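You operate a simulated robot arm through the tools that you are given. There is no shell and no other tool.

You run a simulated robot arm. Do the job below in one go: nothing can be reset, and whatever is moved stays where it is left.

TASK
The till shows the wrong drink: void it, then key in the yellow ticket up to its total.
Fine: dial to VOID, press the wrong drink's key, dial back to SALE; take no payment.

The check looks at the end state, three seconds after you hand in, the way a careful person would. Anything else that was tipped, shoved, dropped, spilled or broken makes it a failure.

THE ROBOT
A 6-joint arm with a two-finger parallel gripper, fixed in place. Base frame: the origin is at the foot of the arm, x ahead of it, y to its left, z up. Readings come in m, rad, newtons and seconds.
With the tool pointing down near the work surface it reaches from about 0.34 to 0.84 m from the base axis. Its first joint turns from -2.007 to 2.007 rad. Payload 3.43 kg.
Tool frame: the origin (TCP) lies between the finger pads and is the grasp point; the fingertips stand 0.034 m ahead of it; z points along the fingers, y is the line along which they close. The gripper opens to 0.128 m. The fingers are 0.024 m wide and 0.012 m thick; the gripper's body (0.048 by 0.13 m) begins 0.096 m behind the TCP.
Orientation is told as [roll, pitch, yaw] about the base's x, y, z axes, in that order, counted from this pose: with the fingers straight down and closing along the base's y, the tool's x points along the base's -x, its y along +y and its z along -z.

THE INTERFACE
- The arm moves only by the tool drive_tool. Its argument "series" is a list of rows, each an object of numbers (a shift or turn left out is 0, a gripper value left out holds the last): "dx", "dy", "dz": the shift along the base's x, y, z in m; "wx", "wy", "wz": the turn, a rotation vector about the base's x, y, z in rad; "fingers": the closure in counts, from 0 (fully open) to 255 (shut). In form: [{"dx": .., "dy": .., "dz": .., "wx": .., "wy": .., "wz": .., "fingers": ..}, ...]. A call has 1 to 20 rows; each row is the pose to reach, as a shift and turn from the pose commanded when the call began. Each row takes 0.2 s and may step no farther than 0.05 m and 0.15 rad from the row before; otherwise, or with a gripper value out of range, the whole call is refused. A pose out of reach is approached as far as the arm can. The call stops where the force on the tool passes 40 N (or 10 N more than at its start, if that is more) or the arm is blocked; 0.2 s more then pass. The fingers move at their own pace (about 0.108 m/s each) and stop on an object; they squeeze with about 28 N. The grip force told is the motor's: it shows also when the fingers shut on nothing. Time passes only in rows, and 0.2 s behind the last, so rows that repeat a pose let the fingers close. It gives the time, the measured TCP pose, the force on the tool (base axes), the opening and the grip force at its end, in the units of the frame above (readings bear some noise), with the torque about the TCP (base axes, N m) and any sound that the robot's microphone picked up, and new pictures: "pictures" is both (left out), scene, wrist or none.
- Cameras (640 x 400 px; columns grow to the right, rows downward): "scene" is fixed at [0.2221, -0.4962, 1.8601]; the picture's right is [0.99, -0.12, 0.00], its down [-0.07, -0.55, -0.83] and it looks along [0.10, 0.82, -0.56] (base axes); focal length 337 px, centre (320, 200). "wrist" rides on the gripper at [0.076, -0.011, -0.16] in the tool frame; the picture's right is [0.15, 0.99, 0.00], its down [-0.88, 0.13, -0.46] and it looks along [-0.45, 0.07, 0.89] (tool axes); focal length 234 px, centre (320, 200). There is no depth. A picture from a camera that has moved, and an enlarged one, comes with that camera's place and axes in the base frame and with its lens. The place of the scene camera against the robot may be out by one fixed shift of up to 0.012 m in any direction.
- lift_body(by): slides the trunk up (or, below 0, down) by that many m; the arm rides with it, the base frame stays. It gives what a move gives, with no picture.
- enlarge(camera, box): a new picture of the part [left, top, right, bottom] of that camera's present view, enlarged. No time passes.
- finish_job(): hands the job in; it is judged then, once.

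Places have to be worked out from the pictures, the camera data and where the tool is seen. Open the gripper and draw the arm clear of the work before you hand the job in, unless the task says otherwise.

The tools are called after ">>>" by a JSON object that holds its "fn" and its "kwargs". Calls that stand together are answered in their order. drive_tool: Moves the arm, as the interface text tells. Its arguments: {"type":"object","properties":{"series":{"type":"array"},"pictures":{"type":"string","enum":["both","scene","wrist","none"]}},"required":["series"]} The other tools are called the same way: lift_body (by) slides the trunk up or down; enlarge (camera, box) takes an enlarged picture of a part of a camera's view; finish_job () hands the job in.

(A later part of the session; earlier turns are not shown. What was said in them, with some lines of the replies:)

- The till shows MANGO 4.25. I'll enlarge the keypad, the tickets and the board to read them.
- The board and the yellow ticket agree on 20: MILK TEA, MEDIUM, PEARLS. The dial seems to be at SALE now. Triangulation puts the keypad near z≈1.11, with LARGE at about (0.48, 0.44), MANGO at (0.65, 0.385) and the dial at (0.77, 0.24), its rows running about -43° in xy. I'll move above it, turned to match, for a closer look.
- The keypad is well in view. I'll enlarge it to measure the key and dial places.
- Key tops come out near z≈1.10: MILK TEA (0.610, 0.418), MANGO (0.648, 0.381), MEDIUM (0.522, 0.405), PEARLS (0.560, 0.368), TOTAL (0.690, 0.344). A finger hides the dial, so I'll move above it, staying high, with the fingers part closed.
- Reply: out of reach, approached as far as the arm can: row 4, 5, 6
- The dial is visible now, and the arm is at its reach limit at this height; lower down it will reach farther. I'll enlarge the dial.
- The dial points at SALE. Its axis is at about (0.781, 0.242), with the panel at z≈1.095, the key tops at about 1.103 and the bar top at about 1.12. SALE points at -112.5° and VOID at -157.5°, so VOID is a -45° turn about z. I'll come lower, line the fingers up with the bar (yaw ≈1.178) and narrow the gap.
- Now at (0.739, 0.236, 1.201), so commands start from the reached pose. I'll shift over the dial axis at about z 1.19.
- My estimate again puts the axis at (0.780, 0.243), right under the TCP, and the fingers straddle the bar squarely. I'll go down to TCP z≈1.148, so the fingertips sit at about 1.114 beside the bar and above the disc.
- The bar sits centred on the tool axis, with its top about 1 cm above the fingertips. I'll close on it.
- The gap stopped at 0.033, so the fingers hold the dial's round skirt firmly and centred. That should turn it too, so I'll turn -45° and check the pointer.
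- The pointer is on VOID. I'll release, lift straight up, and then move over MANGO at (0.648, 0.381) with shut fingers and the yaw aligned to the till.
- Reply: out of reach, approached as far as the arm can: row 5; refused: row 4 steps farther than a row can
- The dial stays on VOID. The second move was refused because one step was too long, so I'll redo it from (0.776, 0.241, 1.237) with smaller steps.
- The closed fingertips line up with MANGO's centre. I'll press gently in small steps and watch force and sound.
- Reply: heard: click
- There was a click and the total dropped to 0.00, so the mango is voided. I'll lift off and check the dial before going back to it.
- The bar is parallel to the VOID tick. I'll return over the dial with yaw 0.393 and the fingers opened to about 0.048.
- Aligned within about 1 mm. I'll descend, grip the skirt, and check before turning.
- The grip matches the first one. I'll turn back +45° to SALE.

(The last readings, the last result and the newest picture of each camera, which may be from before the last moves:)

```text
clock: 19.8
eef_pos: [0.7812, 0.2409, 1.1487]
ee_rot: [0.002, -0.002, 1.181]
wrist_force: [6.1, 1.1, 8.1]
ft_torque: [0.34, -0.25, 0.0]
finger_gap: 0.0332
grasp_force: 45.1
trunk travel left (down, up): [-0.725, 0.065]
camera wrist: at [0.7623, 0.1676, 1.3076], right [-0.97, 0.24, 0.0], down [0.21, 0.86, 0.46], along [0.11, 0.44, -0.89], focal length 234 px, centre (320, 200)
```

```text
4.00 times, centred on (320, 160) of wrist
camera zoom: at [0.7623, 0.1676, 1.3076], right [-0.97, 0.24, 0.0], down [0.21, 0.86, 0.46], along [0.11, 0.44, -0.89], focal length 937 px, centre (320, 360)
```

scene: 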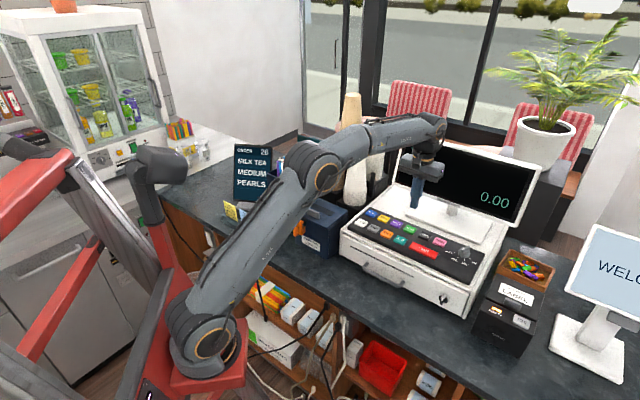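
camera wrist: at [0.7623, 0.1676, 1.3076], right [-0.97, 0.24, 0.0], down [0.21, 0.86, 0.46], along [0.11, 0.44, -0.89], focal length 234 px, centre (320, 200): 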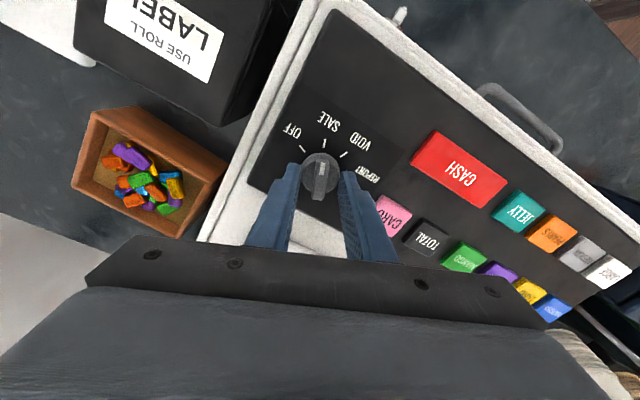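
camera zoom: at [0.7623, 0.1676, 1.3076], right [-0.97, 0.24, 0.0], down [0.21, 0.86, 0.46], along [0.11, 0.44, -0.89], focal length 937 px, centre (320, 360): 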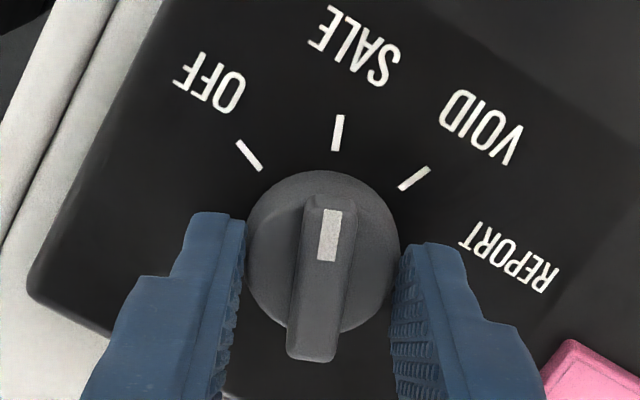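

The pointer is back on SALE. I'll release and lift.

>>> {"fn": "drive_tool", "kwargs": {"series": [{"fingers": 160}, {"fingers": 160}, {"dz": 0.03}, {"dz": 0.065}, {"dx": -0.015, "dy": 0.015, "dz": 0.08}]}}

>>> {"fn": "enlarge", "kwargs": {"camera": "scene", "box": [335, 140, 555, 280]}}

>>> {"fn": "enlarge", "kwargs": {"camera": "wrist", "box": [240, 90, 400, 190]}}

```text
clock: 21.0
eef_pos: [0.7657, 0.2569, 1.2266]
ee_rot: [0.002, 0.002, 1.182]
wrist_force: [0.7, -1.1, 0.1]
ft_torque: [0.03, 0.06, 0.01]
finger_gap: 0.048
grasp_force: 0.1
trunk travel left (down, up): [-0.725, 0.065]
camera wrist: at [0.7475, 0.1833, 1.3873], right [-0.97, 0.24, 0.0], down [0.21, 0.86, 0.46], along [0.11, 0.44, -0.89], focal length 234 px, centre (320, 200)
```

scene: 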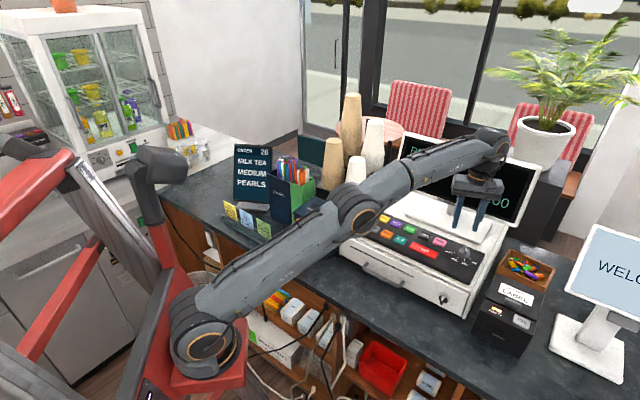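
wrist: 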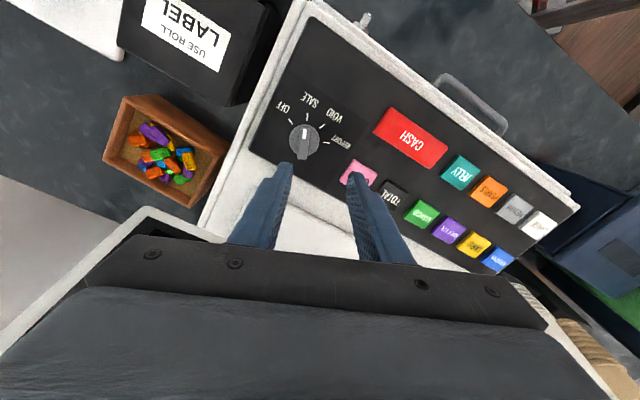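

```text
2.86 times, centred on (445, 210) of scene
camera zoom: at [0.2221, -0.4962, 1.8601], right [0.99, -0.12, 0.0], down [-0.07, -0.55, -0.83], along [0.1, 0.82, -0.56], focal length 963 px, centre (-37, 171)
```

zoom: 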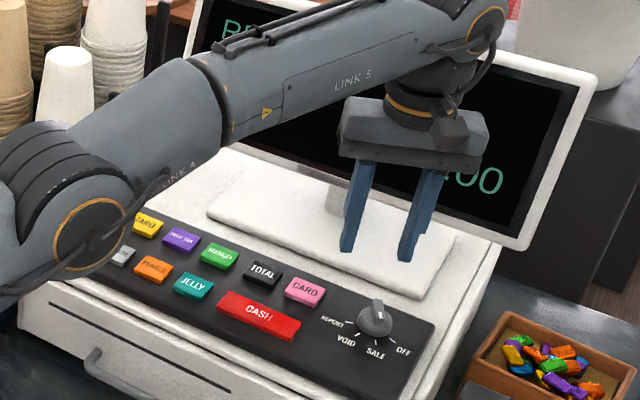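

```text
4.00 times, centred on (320, 140) of wrist
camera zoom: at [0.7475, 0.1833, 1.3873], right [-0.97, 0.24, 0.0], down [0.21, 0.86, 0.46], along [0.11, 0.44, -0.89], focal length 937 px, centre (320, 440)
```

zoom: 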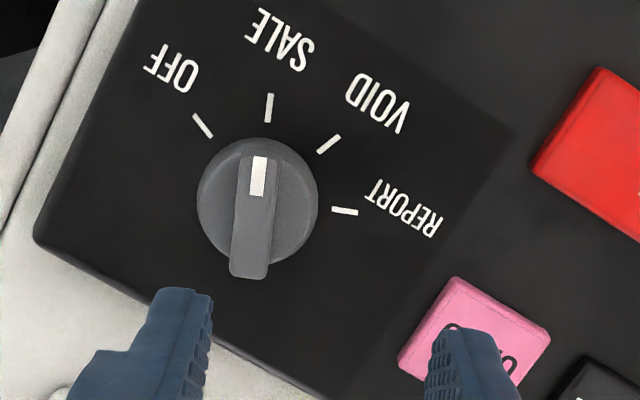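

The dial is on SALE and the display seems to read READY 0.00. Next is MILK TEA at (0.610, 0.4185): shut the fingers and move above it.

>>> {"fn": "drive_tool", "kwargs": {"series": [{"dx": -0.026, "dy": 0.027, "wz": -0.07, "fingers": 255}, {"dx": -0.052, "dy": 0.054, "wz": -0.14}, {"dx": -0.078, "dy": 0.081, "wz": -0.21}, {"dx": -0.104, "dy": 0.108, "wz": -0.28}, {"dx": -0.13, "dy": 0.135, "wz": -0.35}, {"dx": -0.1557, "dy": 0.1616, "wz": -0.397, "dz": -0.02}, {"dx": -0.1557, "dy": 0.1616, "wz": -0.397, "dz": -0.05}, {"dx": -0.1557, "dy": 0.1616, "wz": -0.397, "dz": -0.05}]}}

>>> {"fn": "enlarge", "kwargs": {"camera": "wrist", "box": [160, 60, 480, 260]}}

>>> {"fn": "enlarge", "kwargs": {"camera": "scene", "box": [300, 100, 555, 270]}}

```text
clock: 22.8
eef_pos: [0.6102, 0.4189, 1.1779]
ee_rot: [-0.001, 0.0, 0.785]
wrist_force: [0.0, -0.6, -0.7]
ft_torque: [0.01, 0.01, 0.01]
finger_gap: 0.0001
grasp_force: 28.3
trunk travel left (down, up): [-0.725, 0.065]
camera wrist: at [0.5643, 0.3571, 1.3374], right [-0.8, 0.6, 0.0], down [0.53, 0.71, 0.46], along [0.27, 0.37, -0.89], focal length 234 px, centre (320, 200)
```

scene: 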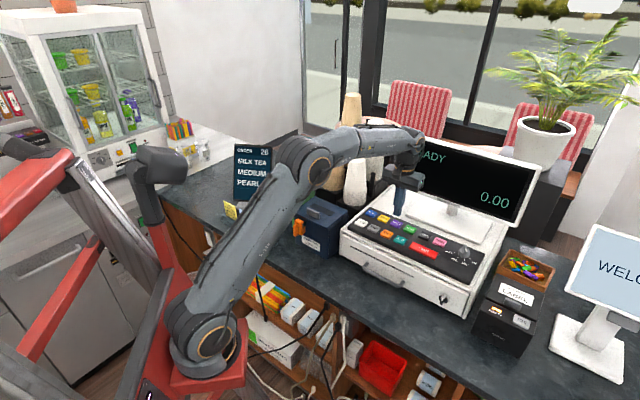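
wrist: 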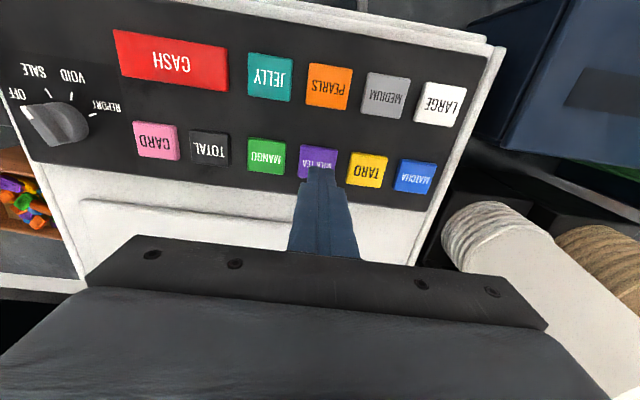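

```text
2.00 times, centred on (320, 160) of wrist
camera zoom: at [0.5643, 0.3571, 1.3374], right [-0.8, 0.6, 0.0], down [0.53, 0.71, 0.46], along [0.27, 0.37, -0.89], focal length 468 px, centre (320, 280)
```

zoom: 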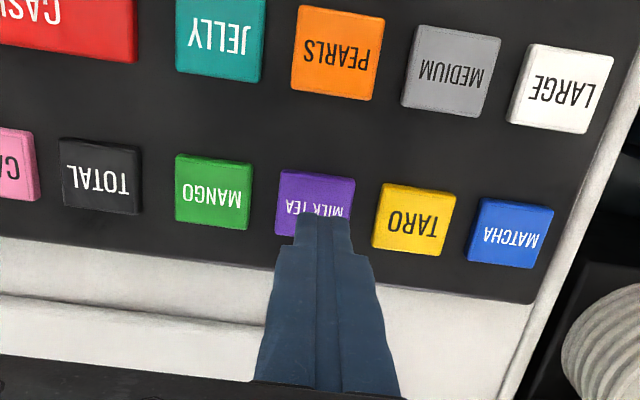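

```text
2.35 times, centred on (428, 185) of scene
camera zoom: at [0.2221, -0.4962, 1.8601], right [0.99, -0.12, 0.0], down [-0.07, -0.55, -0.83], along [0.1, 0.82, -0.56], focal length 793 px, centre (67, 235)
```

zoom: 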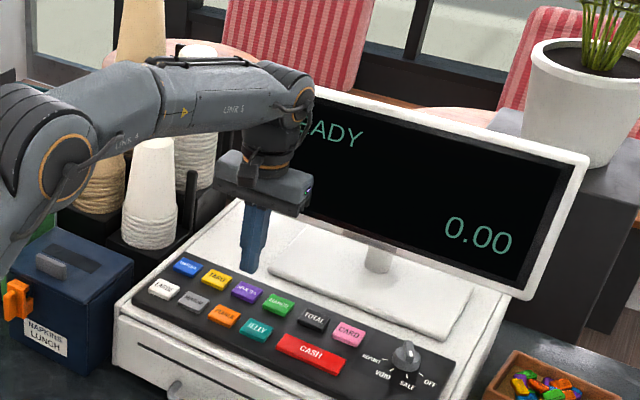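

READY 0.00 is confirmed, and the tips sit over MILK TEA's centre. I'll press it to TCP z≈1.134 and come back up.

>>> {"fn": "drive_tool", "kwargs": {"series": [{"dz": -0.02}, {"dz": -0.034}, {"dz": -0.038}, {"dz": -0.041}, {"dz": -0.044}, {"dz": -0.044}]}}

>>> {"fn": "enlarge", "kwargs": {"camera": "wrist", "box": [240, 120, 400, 220]}}

>>> {"fn": "enlarge", "kwargs": {"camera": "scene", "box": [300, 100, 555, 270]}}

```text
clock: 24.2
eef_pos: [0.6104, 0.4184, 1.1348]
ee_rot: [0.001, -0.004, 0.783]
wrist_force: [-2.1, -3.1, 17.6]
ft_torque: [-0.12, 0.15, -0.04]
finger_gap: 0.0
grasp_force: 28.1
trunk travel left (down, up): [-0.725, 0.065]
heard: click
camera wrist: at [0.5639, 0.3562, 1.2945], right [-0.8, 0.6, 0.0], down [0.53, 0.71, 0.46], along [0.27, 0.37, -0.89], focal length 234 px, centre (320, 200)
```

scene: 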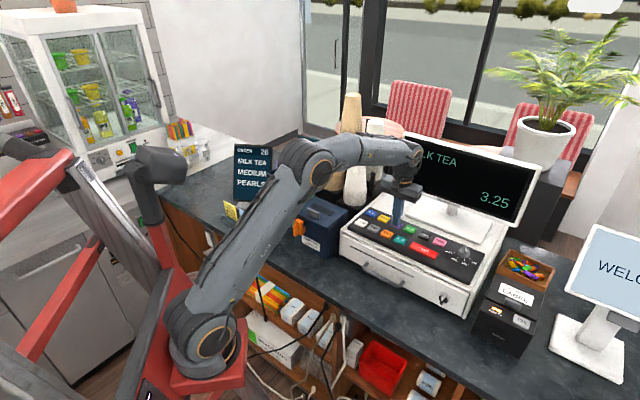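
wrist: 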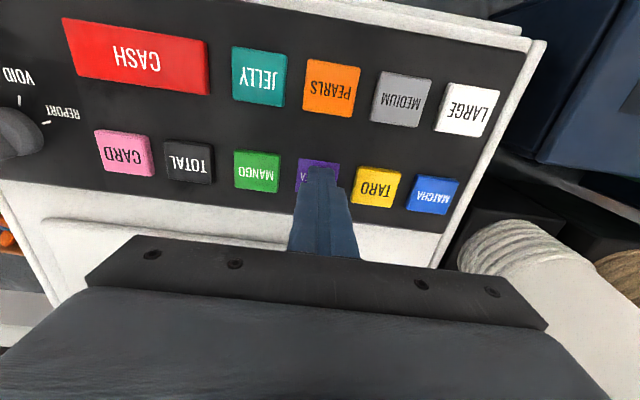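

```text
4.00 times, centred on (320, 170) of wrist
camera zoom: at [0.5639, 0.3562, 1.2945], right [-0.8, 0.6, 0.0], down [0.53, 0.71, 0.46], along [0.27, 0.37, -0.89], focal length 937 px, centre (320, 320)
```

zoom: 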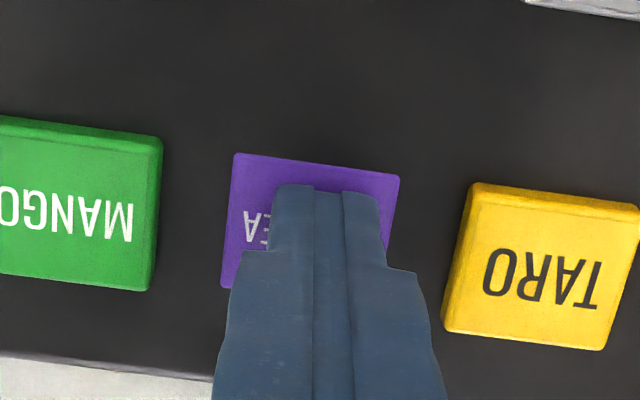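

```text
2.35 times, centred on (428, 185) of scene
camera zoom: at [0.2221, -0.4962, 1.8601], right [0.99, -0.12, 0.0], down [-0.07, -0.55, -0.83], along [0.1, 0.82, -0.56], focal length 793 px, centre (67, 235)
```

zoom: 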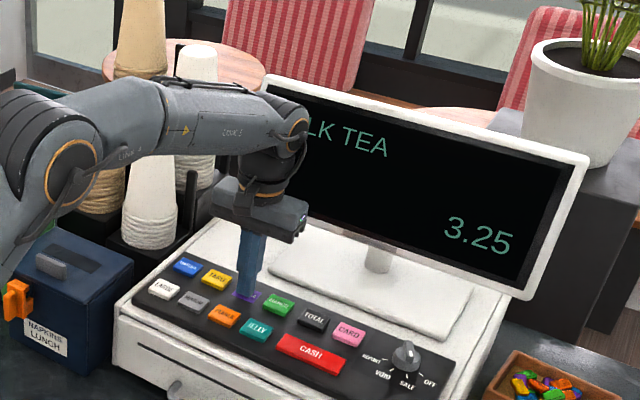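

MILK TEA 3.25 is keyed. I'll lift and move over MEDIUM at about (0.522, 0.405).

>>> {"fn": "drive_tool", "kwargs": {"series": [{"dz": 0.025}, {"dz": 0.045}, {"dx": -0.03, "dy": -0.005, "dz": 0.045}, {"dx": -0.06, "dy": -0.0095, "dz": 0.045}, {"dx": -0.088, "dy": -0.0138, "dz": 0.044}, {"dx": -0.088, "dy": -0.0138, "dz": 0.044}], "pictures": "wrist"}}

>>> {"fn": "enlarge", "kwargs": {"camera": "wrist", "box": [160, 60, 480, 260]}}

>>> {"fn": "enlarge", "kwargs": {"camera": "scene", "box": [300, 100, 555, 270]}}

```text
clock: 25.6
eef_pos: [0.5217, 0.4048, 1.1787]
ee_rot: [0.001, 0.0, 0.783]
wrist_force: [0.1, 0.1, -0.3]
ft_torque: [0.0, -0.01, -0.01]
finger_gap: 0.0002
grasp_force: 27.7
trunk travel left (down, up): [-0.725, 0.065]
camera wrist: at [0.4759, 0.3432, 1.3376], right [-0.8, 0.6, 0.0], down [0.53, 0.71, 0.46], along [0.27, 0.37, -0.89], focal length 234 px, centre (320, 200)
```

wrist: 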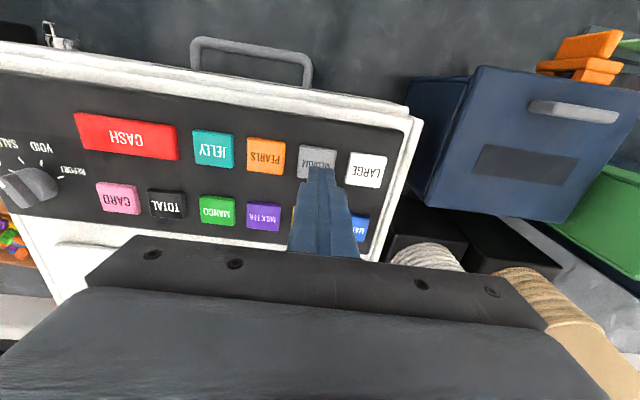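

```text
2.00 times, centred on (320, 160) of wrist
camera zoom: at [0.4759, 0.3432, 1.3376], right [-0.8, 0.6, 0.0], down [0.53, 0.71, 0.46], along [0.27, 0.37, -0.89], focal length 468 px, centre (320, 280)
```

zoom: 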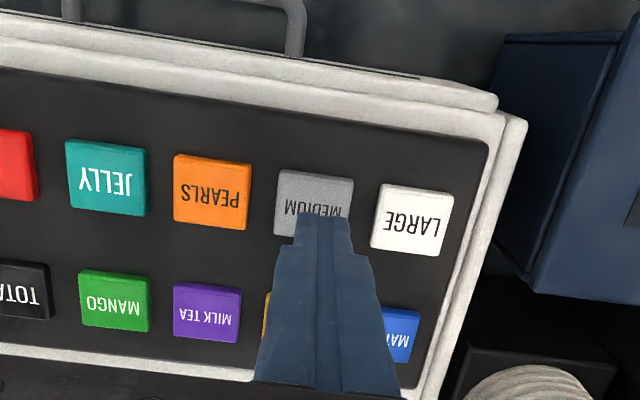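

```text
2.35 times, centred on (428, 185) of scene
camera zoom: at [0.2221, -0.4962, 1.8601], right [0.99, -0.12, 0.0], down [-0.07, -0.55, -0.83], along [0.1, 0.82, -0.56], focal length 793 px, centre (67, 235)
```

zoom: 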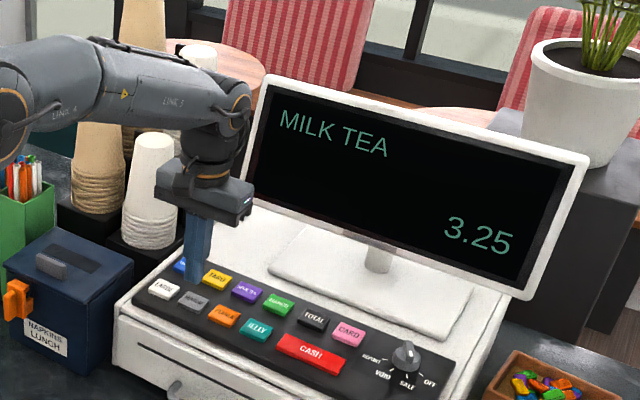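

The tips are over MEDIUM, about 2.5 mm off centre, so I'll correct slightly and press.

>>> {"fn": "drive_tool", "kwargs": {"series": [{"dx": 0.002, "dy": -0.0015, "dz": -0.02}, {"dx": 0.002, "dy": -0.0015, "dz": -0.034}, {"dx": 0.002, "dy": -0.0015, "dz": -0.038}, {"dx": 0.002, "dy": -0.0015, "dz": -0.041}, {"dx": 0.002, "dy": -0.0015, "dz": -0.044}, {"dx": 0.002, "dy": -0.0015, "dz": -0.044}], "pictures": "wrist"}}

>>> {"fn": "enlarge", "kwargs": {"camera": "wrist", "box": [240, 120, 400, 220]}}

>>> {"fn": "enlarge", "kwargs": {"camera": "scene", "box": [300, 100, 555, 270]}}

```text
clock: 27.0
eef_pos: [0.5238, 0.4032, 1.1359]
ee_rot: [0.0, -0.004, 0.784]
wrist_force: [1.3, 4.0, 21.5]
ft_torque: [0.03, 0.05, -0.03]
finger_gap: 0.0
grasp_force: 28.1
trunk travel left (down, up): [-0.725, 0.065]
heard: click
camera wrist: at [0.4774, 0.3417, 1.2945], right [-0.8, 0.6, 0.0], down [0.53, 0.71, 0.46], along [0.27, 0.37, -0.89], focal length 234 px, centre (320, 200)
```

wrist: 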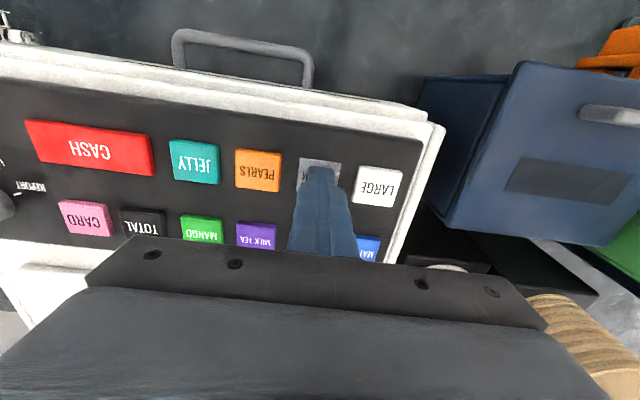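

```text
4.00 times, centred on (320, 170) of wrist
camera zoom: at [0.4774, 0.3417, 1.2945], right [-0.8, 0.6, 0.0], down [0.53, 0.71, 0.46], along [0.27, 0.37, -0.89], focal length 937 px, centre (320, 320)
```

zoom: 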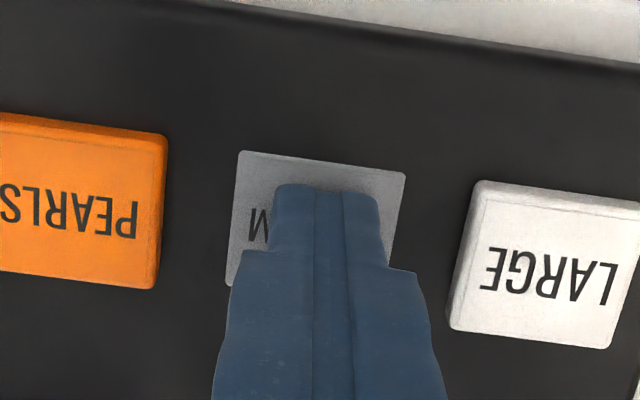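

```text
2.35 times, centred on (428, 185) of scene
camera zoom: at [0.2221, -0.4962, 1.8601], right [0.99, -0.12, 0.0], down [-0.07, -0.55, -0.83], along [0.1, 0.82, -0.56], focal length 793 px, centre (67, 235)
```

zoom: 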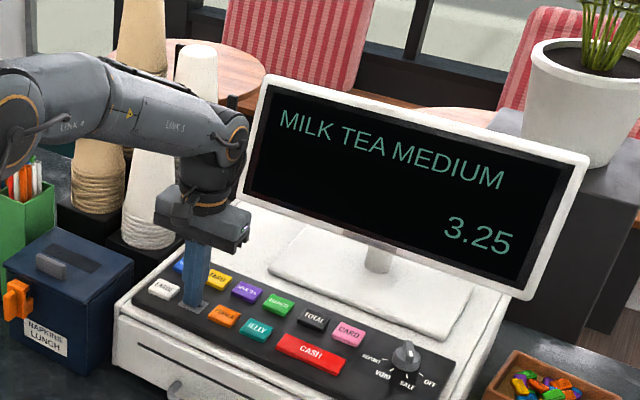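

MILK TEA MEDIUM is shown. I'll lift and move over PEARLS at about (0.562, 0.366).

>>> {"fn": "drive_tool", "kwargs": {"series": [{"dz": 0.025}, {"dz": 0.044}, {"dx": 0.019, "dy": -0.0183, "dz": 0.044}, {"dx": 0.0378, "dy": -0.0366, "dz": 0.044}, {"dx": 0.0378, "dy": -0.0366, "dz": 0.044}], "pictures": "wrist"}}

>>> {"fn": "enlarge", "kwargs": {"camera": "wrist", "box": [160, 60, 480, 260]}}

```text
clock: 28.2
eef_pos: [0.5625, 0.3659, 1.1772]
ee_rot: [0.001, 0.0, 0.784]
wrist_force: [0.2, -0.6, 0.6]
ft_torque: [-0.01, 0.0, -0.04]
finger_gap: 0.0
grasp_force: 28.0
trunk travel left (down, up): [-0.725, 0.065]
camera wrist: at [0.5162, 0.3049, 1.337], right [-0.8, 0.6, 0.0], down [0.53, 0.71, 0.46], along [0.27, 0.37, -0.89], focal length 234 px, centre (320, 200)
```

wrist: 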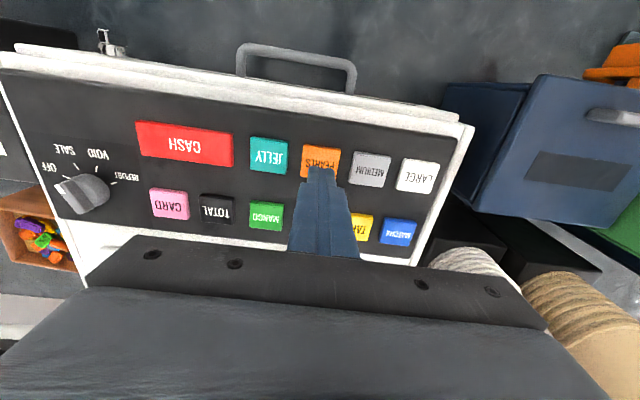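

```text
2.00 times, centred on (320, 160) of wrist
camera zoom: at [0.5162, 0.3049, 1.337], right [-0.8, 0.6, 0.0], down [0.53, 0.71, 0.46], along [0.27, 0.37, -0.89], focal length 468 px, centre (320, 280)
```

zoom: 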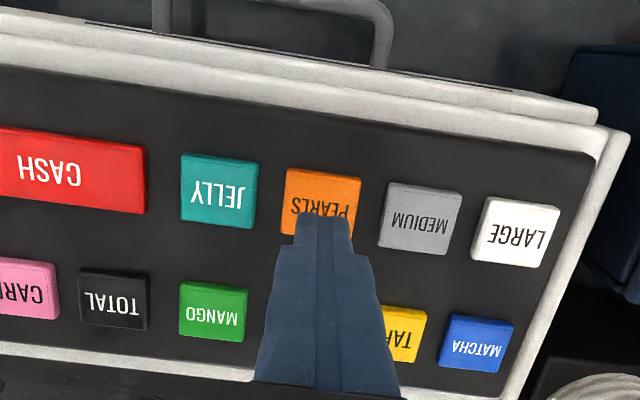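

The tips are centred over PEARLS, so I'll press it.

>>> {"fn": "drive_tool", "kwargs": {"series": [{"dz": -0.02}, {"dz": -0.034}, {"dz": -0.038}, {"dz": -0.041}, {"dz": -0.044}, {"dz": -0.044}], "pictures": "wrist"}}

>>> {"fn": "enlarge", "kwargs": {"camera": "scene", "box": [300, 100, 555, 270]}}

```text
clock: 29.6
eef_pos: [0.5608, 0.3654, 1.1349]
ee_rot: [0.001, -0.004, 0.784]
wrist_force: [3.5, 1.2, 17.2]
ft_torque: [-0.04, -0.01, -0.03]
finger_gap: 0.0001
grasp_force: 28.0
trunk travel left (down, up): [-0.725, 0.065]
heard: click
camera wrist: at [0.5152, 0.3048, 1.2945], right [-0.8, 0.6, 0.0], down [0.53, 0.71, 0.46], along [0.27, 0.37, -0.89], focal length 234 px, centre (320, 200)
```

wrist: 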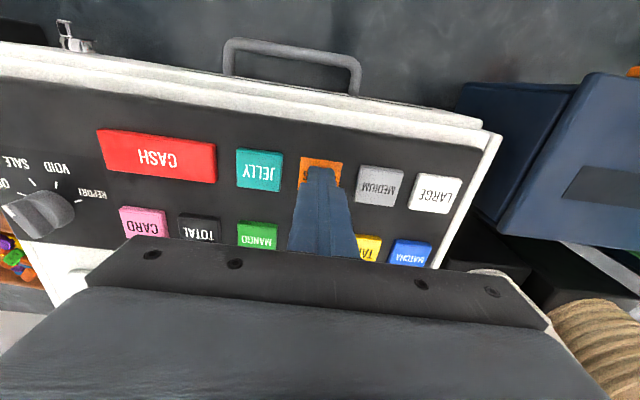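

```text
2.35 times, centred on (428, 185) of scene
camera zoom: at [0.2221, -0.4962, 1.8601], right [0.99, -0.12, 0.0], down [-0.07, -0.55, -0.83], along [0.1, 0.82, -0.56], focal length 793 px, centre (67, 235)
```

zoom: 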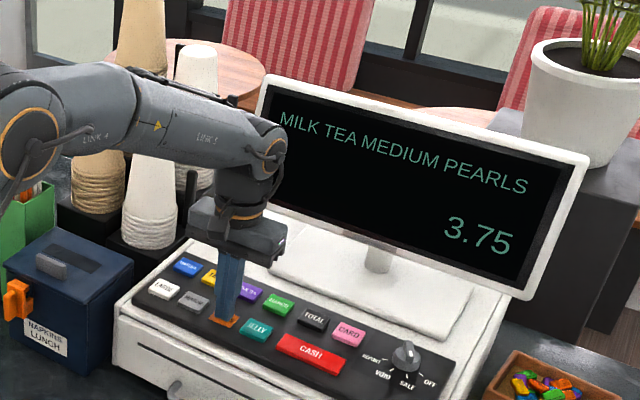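

MILK TEA MEDIUM PEARLS 3.75 is shown. I'll lift and move over TOTAL at about (0.688, 0.3425).

>>> {"fn": "drive_tool", "kwargs": {"series": [{"dz": 0.025}, {"dz": 0.05}, {"dx": 0.032, "dy": -0.006, "dz": 0.05}, {"dx": 0.063, "dy": -0.012, "dz": 0.05}, {"dx": 0.095, "dy": -0.018, "dz": 0.05}, {"dx": 0.1265, "dy": -0.023, "dz": 0.044}, {"dx": 0.1265, "dy": -0.023, "dz": 0.044}], "pictures": "wrist"}}

>>> {"fn": "enlarge", "kwargs": {"camera": "wrist", "box": [160, 60, 480, 260]}}

```text
clock: 31.2
eef_pos: [0.6878, 0.3425, 1.1779]
ee_rot: [0.0, 0.001, 0.784]
wrist_force: [1.1, 0.2, 0.4]
ft_torque: [0.02, -0.02, 0.01]
finger_gap: 0.0
grasp_force: 28.2
trunk travel left (down, up): [-0.725, 0.065]
camera wrist: at [0.6422, 0.2812, 1.3369], right [-0.8, 0.6, 0.0], down [0.53, 0.71, 0.46], along [0.27, 0.37, -0.89], focal length 234 px, centre (320, 200)
```

wrist: 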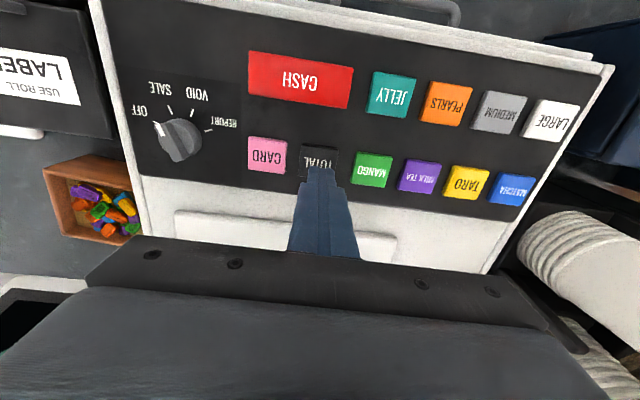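

```text
2.00 times, centred on (320, 160) of wrist
camera zoom: at [0.6422, 0.2812, 1.3369], right [-0.8, 0.6, 0.0], down [0.53, 0.71, 0.46], along [0.27, 0.37, -0.89], focal length 468 px, centre (320, 280)
```

zoom: 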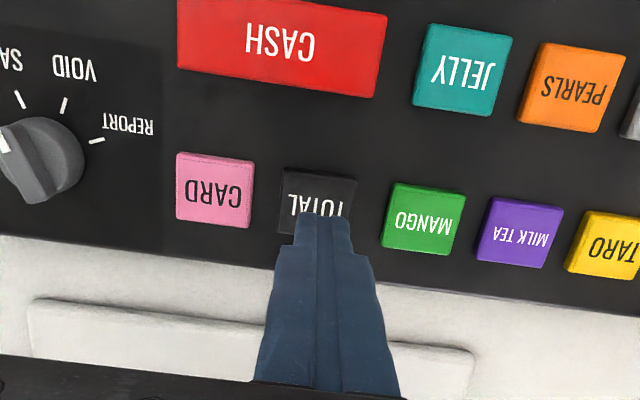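

The tips are centred over TOTAL, so I'll press it.

>>> {"fn": "drive_tool", "kwargs": {"series": [{"dz": -0.02}, {"dz": -0.034}, {"dz": -0.038}, {"dz": -0.041}, {"dz": -0.044}, {"dz": -0.044}], "pictures": "scene"}}

>>> {"fn": "enlarge", "kwargs": {"camera": "scene", "box": [300, 100, 555, 270]}}

```text
clock: 32.6
eef_pos: [0.6874, 0.3425, 1.1359]
ee_rot: [-0.001, -0.001, 0.784]
wrist_force: [-0.5, -0.5, 14.0]
ft_torque: [-0.03, 0.05, -0.01]
finger_gap: 0.0001
grasp_force: 27.7
trunk travel left (down, up): [-0.725, 0.065]
heard: click
```

scene: 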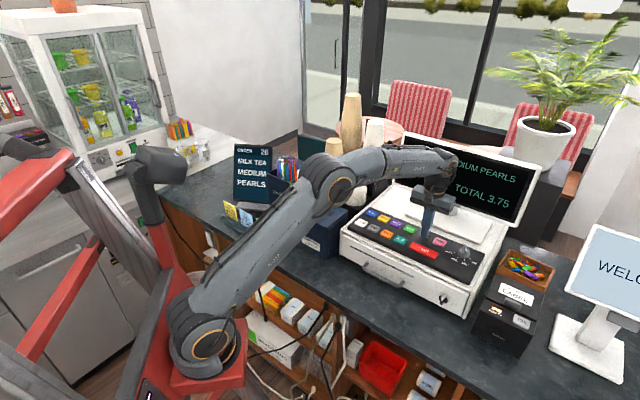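

```text
2.35 times, centred on (428, 185) of scene
camera zoom: at [0.2221, -0.4962, 1.8601], right [0.99, -0.12, 0.0], down [-0.07, -0.55, -0.83], along [0.1, 0.82, -0.56], focal length 793 px, centre (67, 235)
```

zoom: 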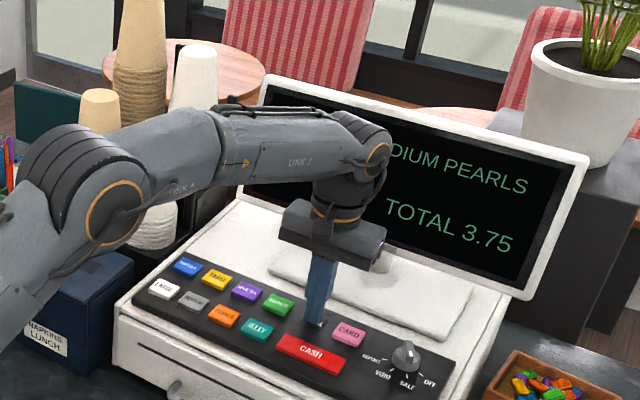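

TOTAL 3.75 is shown. I'll lift straight up, draw back to about the starting pose and open the gripper.

>>> {"fn": "drive_tool", "kwargs": {"series": [{"dz": 0.03}, {"dz": 0.075}, {"dz": 0.12}, {"dz": 0.16}, {"dx": -0.03, "dy": -0.005, "dz": 0.19}, {"dx": -0.07, "dy": -0.012, "dz": 0.21}, {"dx": -0.11, "dy": -0.02, "dz": 0.23}, {"dx": -0.15, "dy": -0.03, "dz": 0.25}, {"dx": -0.19, "dy": -0.04, "dz": 0.27}, {"dx": -0.23, "dy": -0.05, "dz": 0.29, "fingers": 0}, {"dx": -0.27, "dy": -0.06, "dz": 0.3}, {"dx": -0.31, "dy": -0.07, "dz": 0.31}, {"dx": -0.35, "dy": -0.08, "dz": 0.31}, {"dx": -0.35, "dy": -0.08, "dz": 0.31}]}}

>>> {"fn": "enlarge", "kwargs": {"camera": "scene", "box": [335, 120, 555, 280]}}

```text
clock: 35.6
eef_pos: [0.3361, 0.2632, 1.4437]
ee_rot: [0.0, 0.0, 0.782]
wrist_force: [0.6, 0.4, 0.3]
ft_torque: [0.0, 0.0, 0.03]
finger_gap: 0.1281
grasp_force: 0.1
trunk travel left (down, up): [-0.725, 0.065]
camera wrist: at [0.2912, 0.2018, 1.6029], right [-0.8, 0.6, 0.0], down [0.53, 0.71, 0.46], along [0.27, 0.37, -0.89], focal length 234 px, centre (320, 200)
```

scene: 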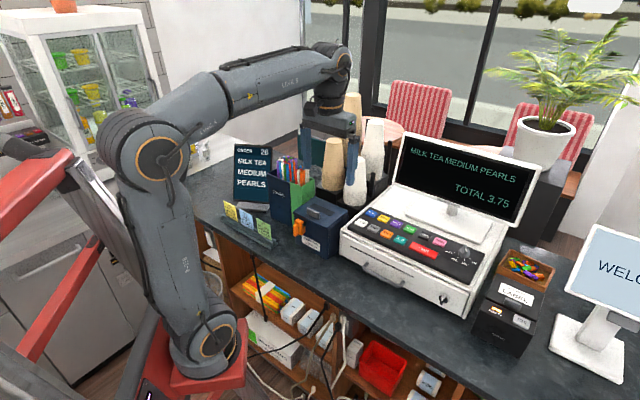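
wrist: 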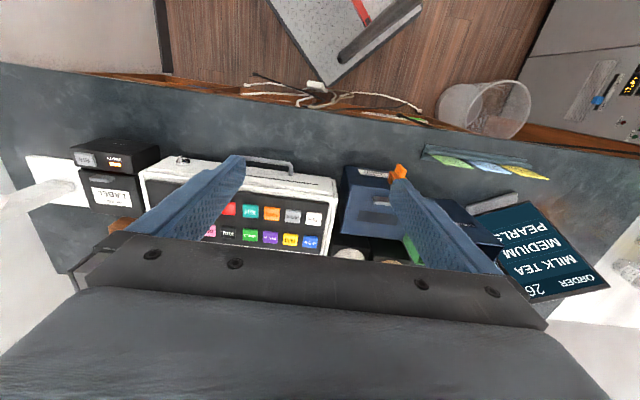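

```text
2.50 times, centred on (445, 200) of scene
camera zoom: at [0.2221, -0.4962, 1.8601], right [0.99, -0.12, 0.0], down [-0.07, -0.55, -0.83], along [0.1, 0.82, -0.56], focal length 843 px, centre (8, 200)
```

zoom: 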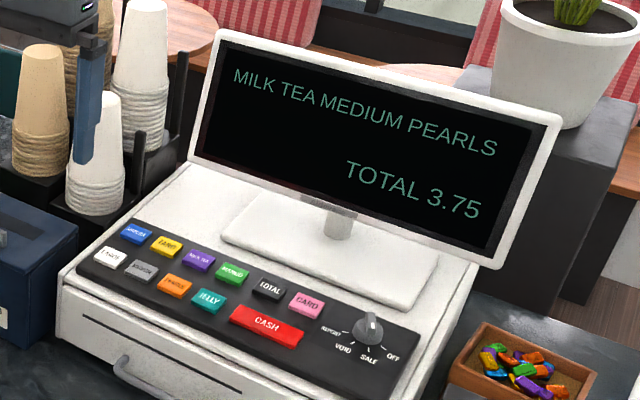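

The till reads MILK TEA MEDIUM PEARLS, TOTAL 3.75, the dial is on SALE and nothing else looks disturbed. The arm is clear with the gripper open, so I'll hand in.

>>> {"fn": "finish_job", "kwargs": {}}

```text
The job is handed in.
```

The wrong drink is voided, and the yellow ticket is keyed in up to its total. The till now reads MILK TEA MEDIUM PEARLS, TOTAL 3.75.

- **Void:** I turned the dial to VOID and pressed MANGO. The total dropped from 4.25 to 0.00, and I turned the dial back to SALE.
- **Yellow ticket (20):** I pressed MILK TEA, MEDIUM, PEARLS and TOTAL once each. Every press clicked and showed on the display.
- **Payment:** I took none; CASH and CARD were not pressed.

In the last pictures nothing else looked moved. The arm is drawn back with the gripper open, and the job is handed in.
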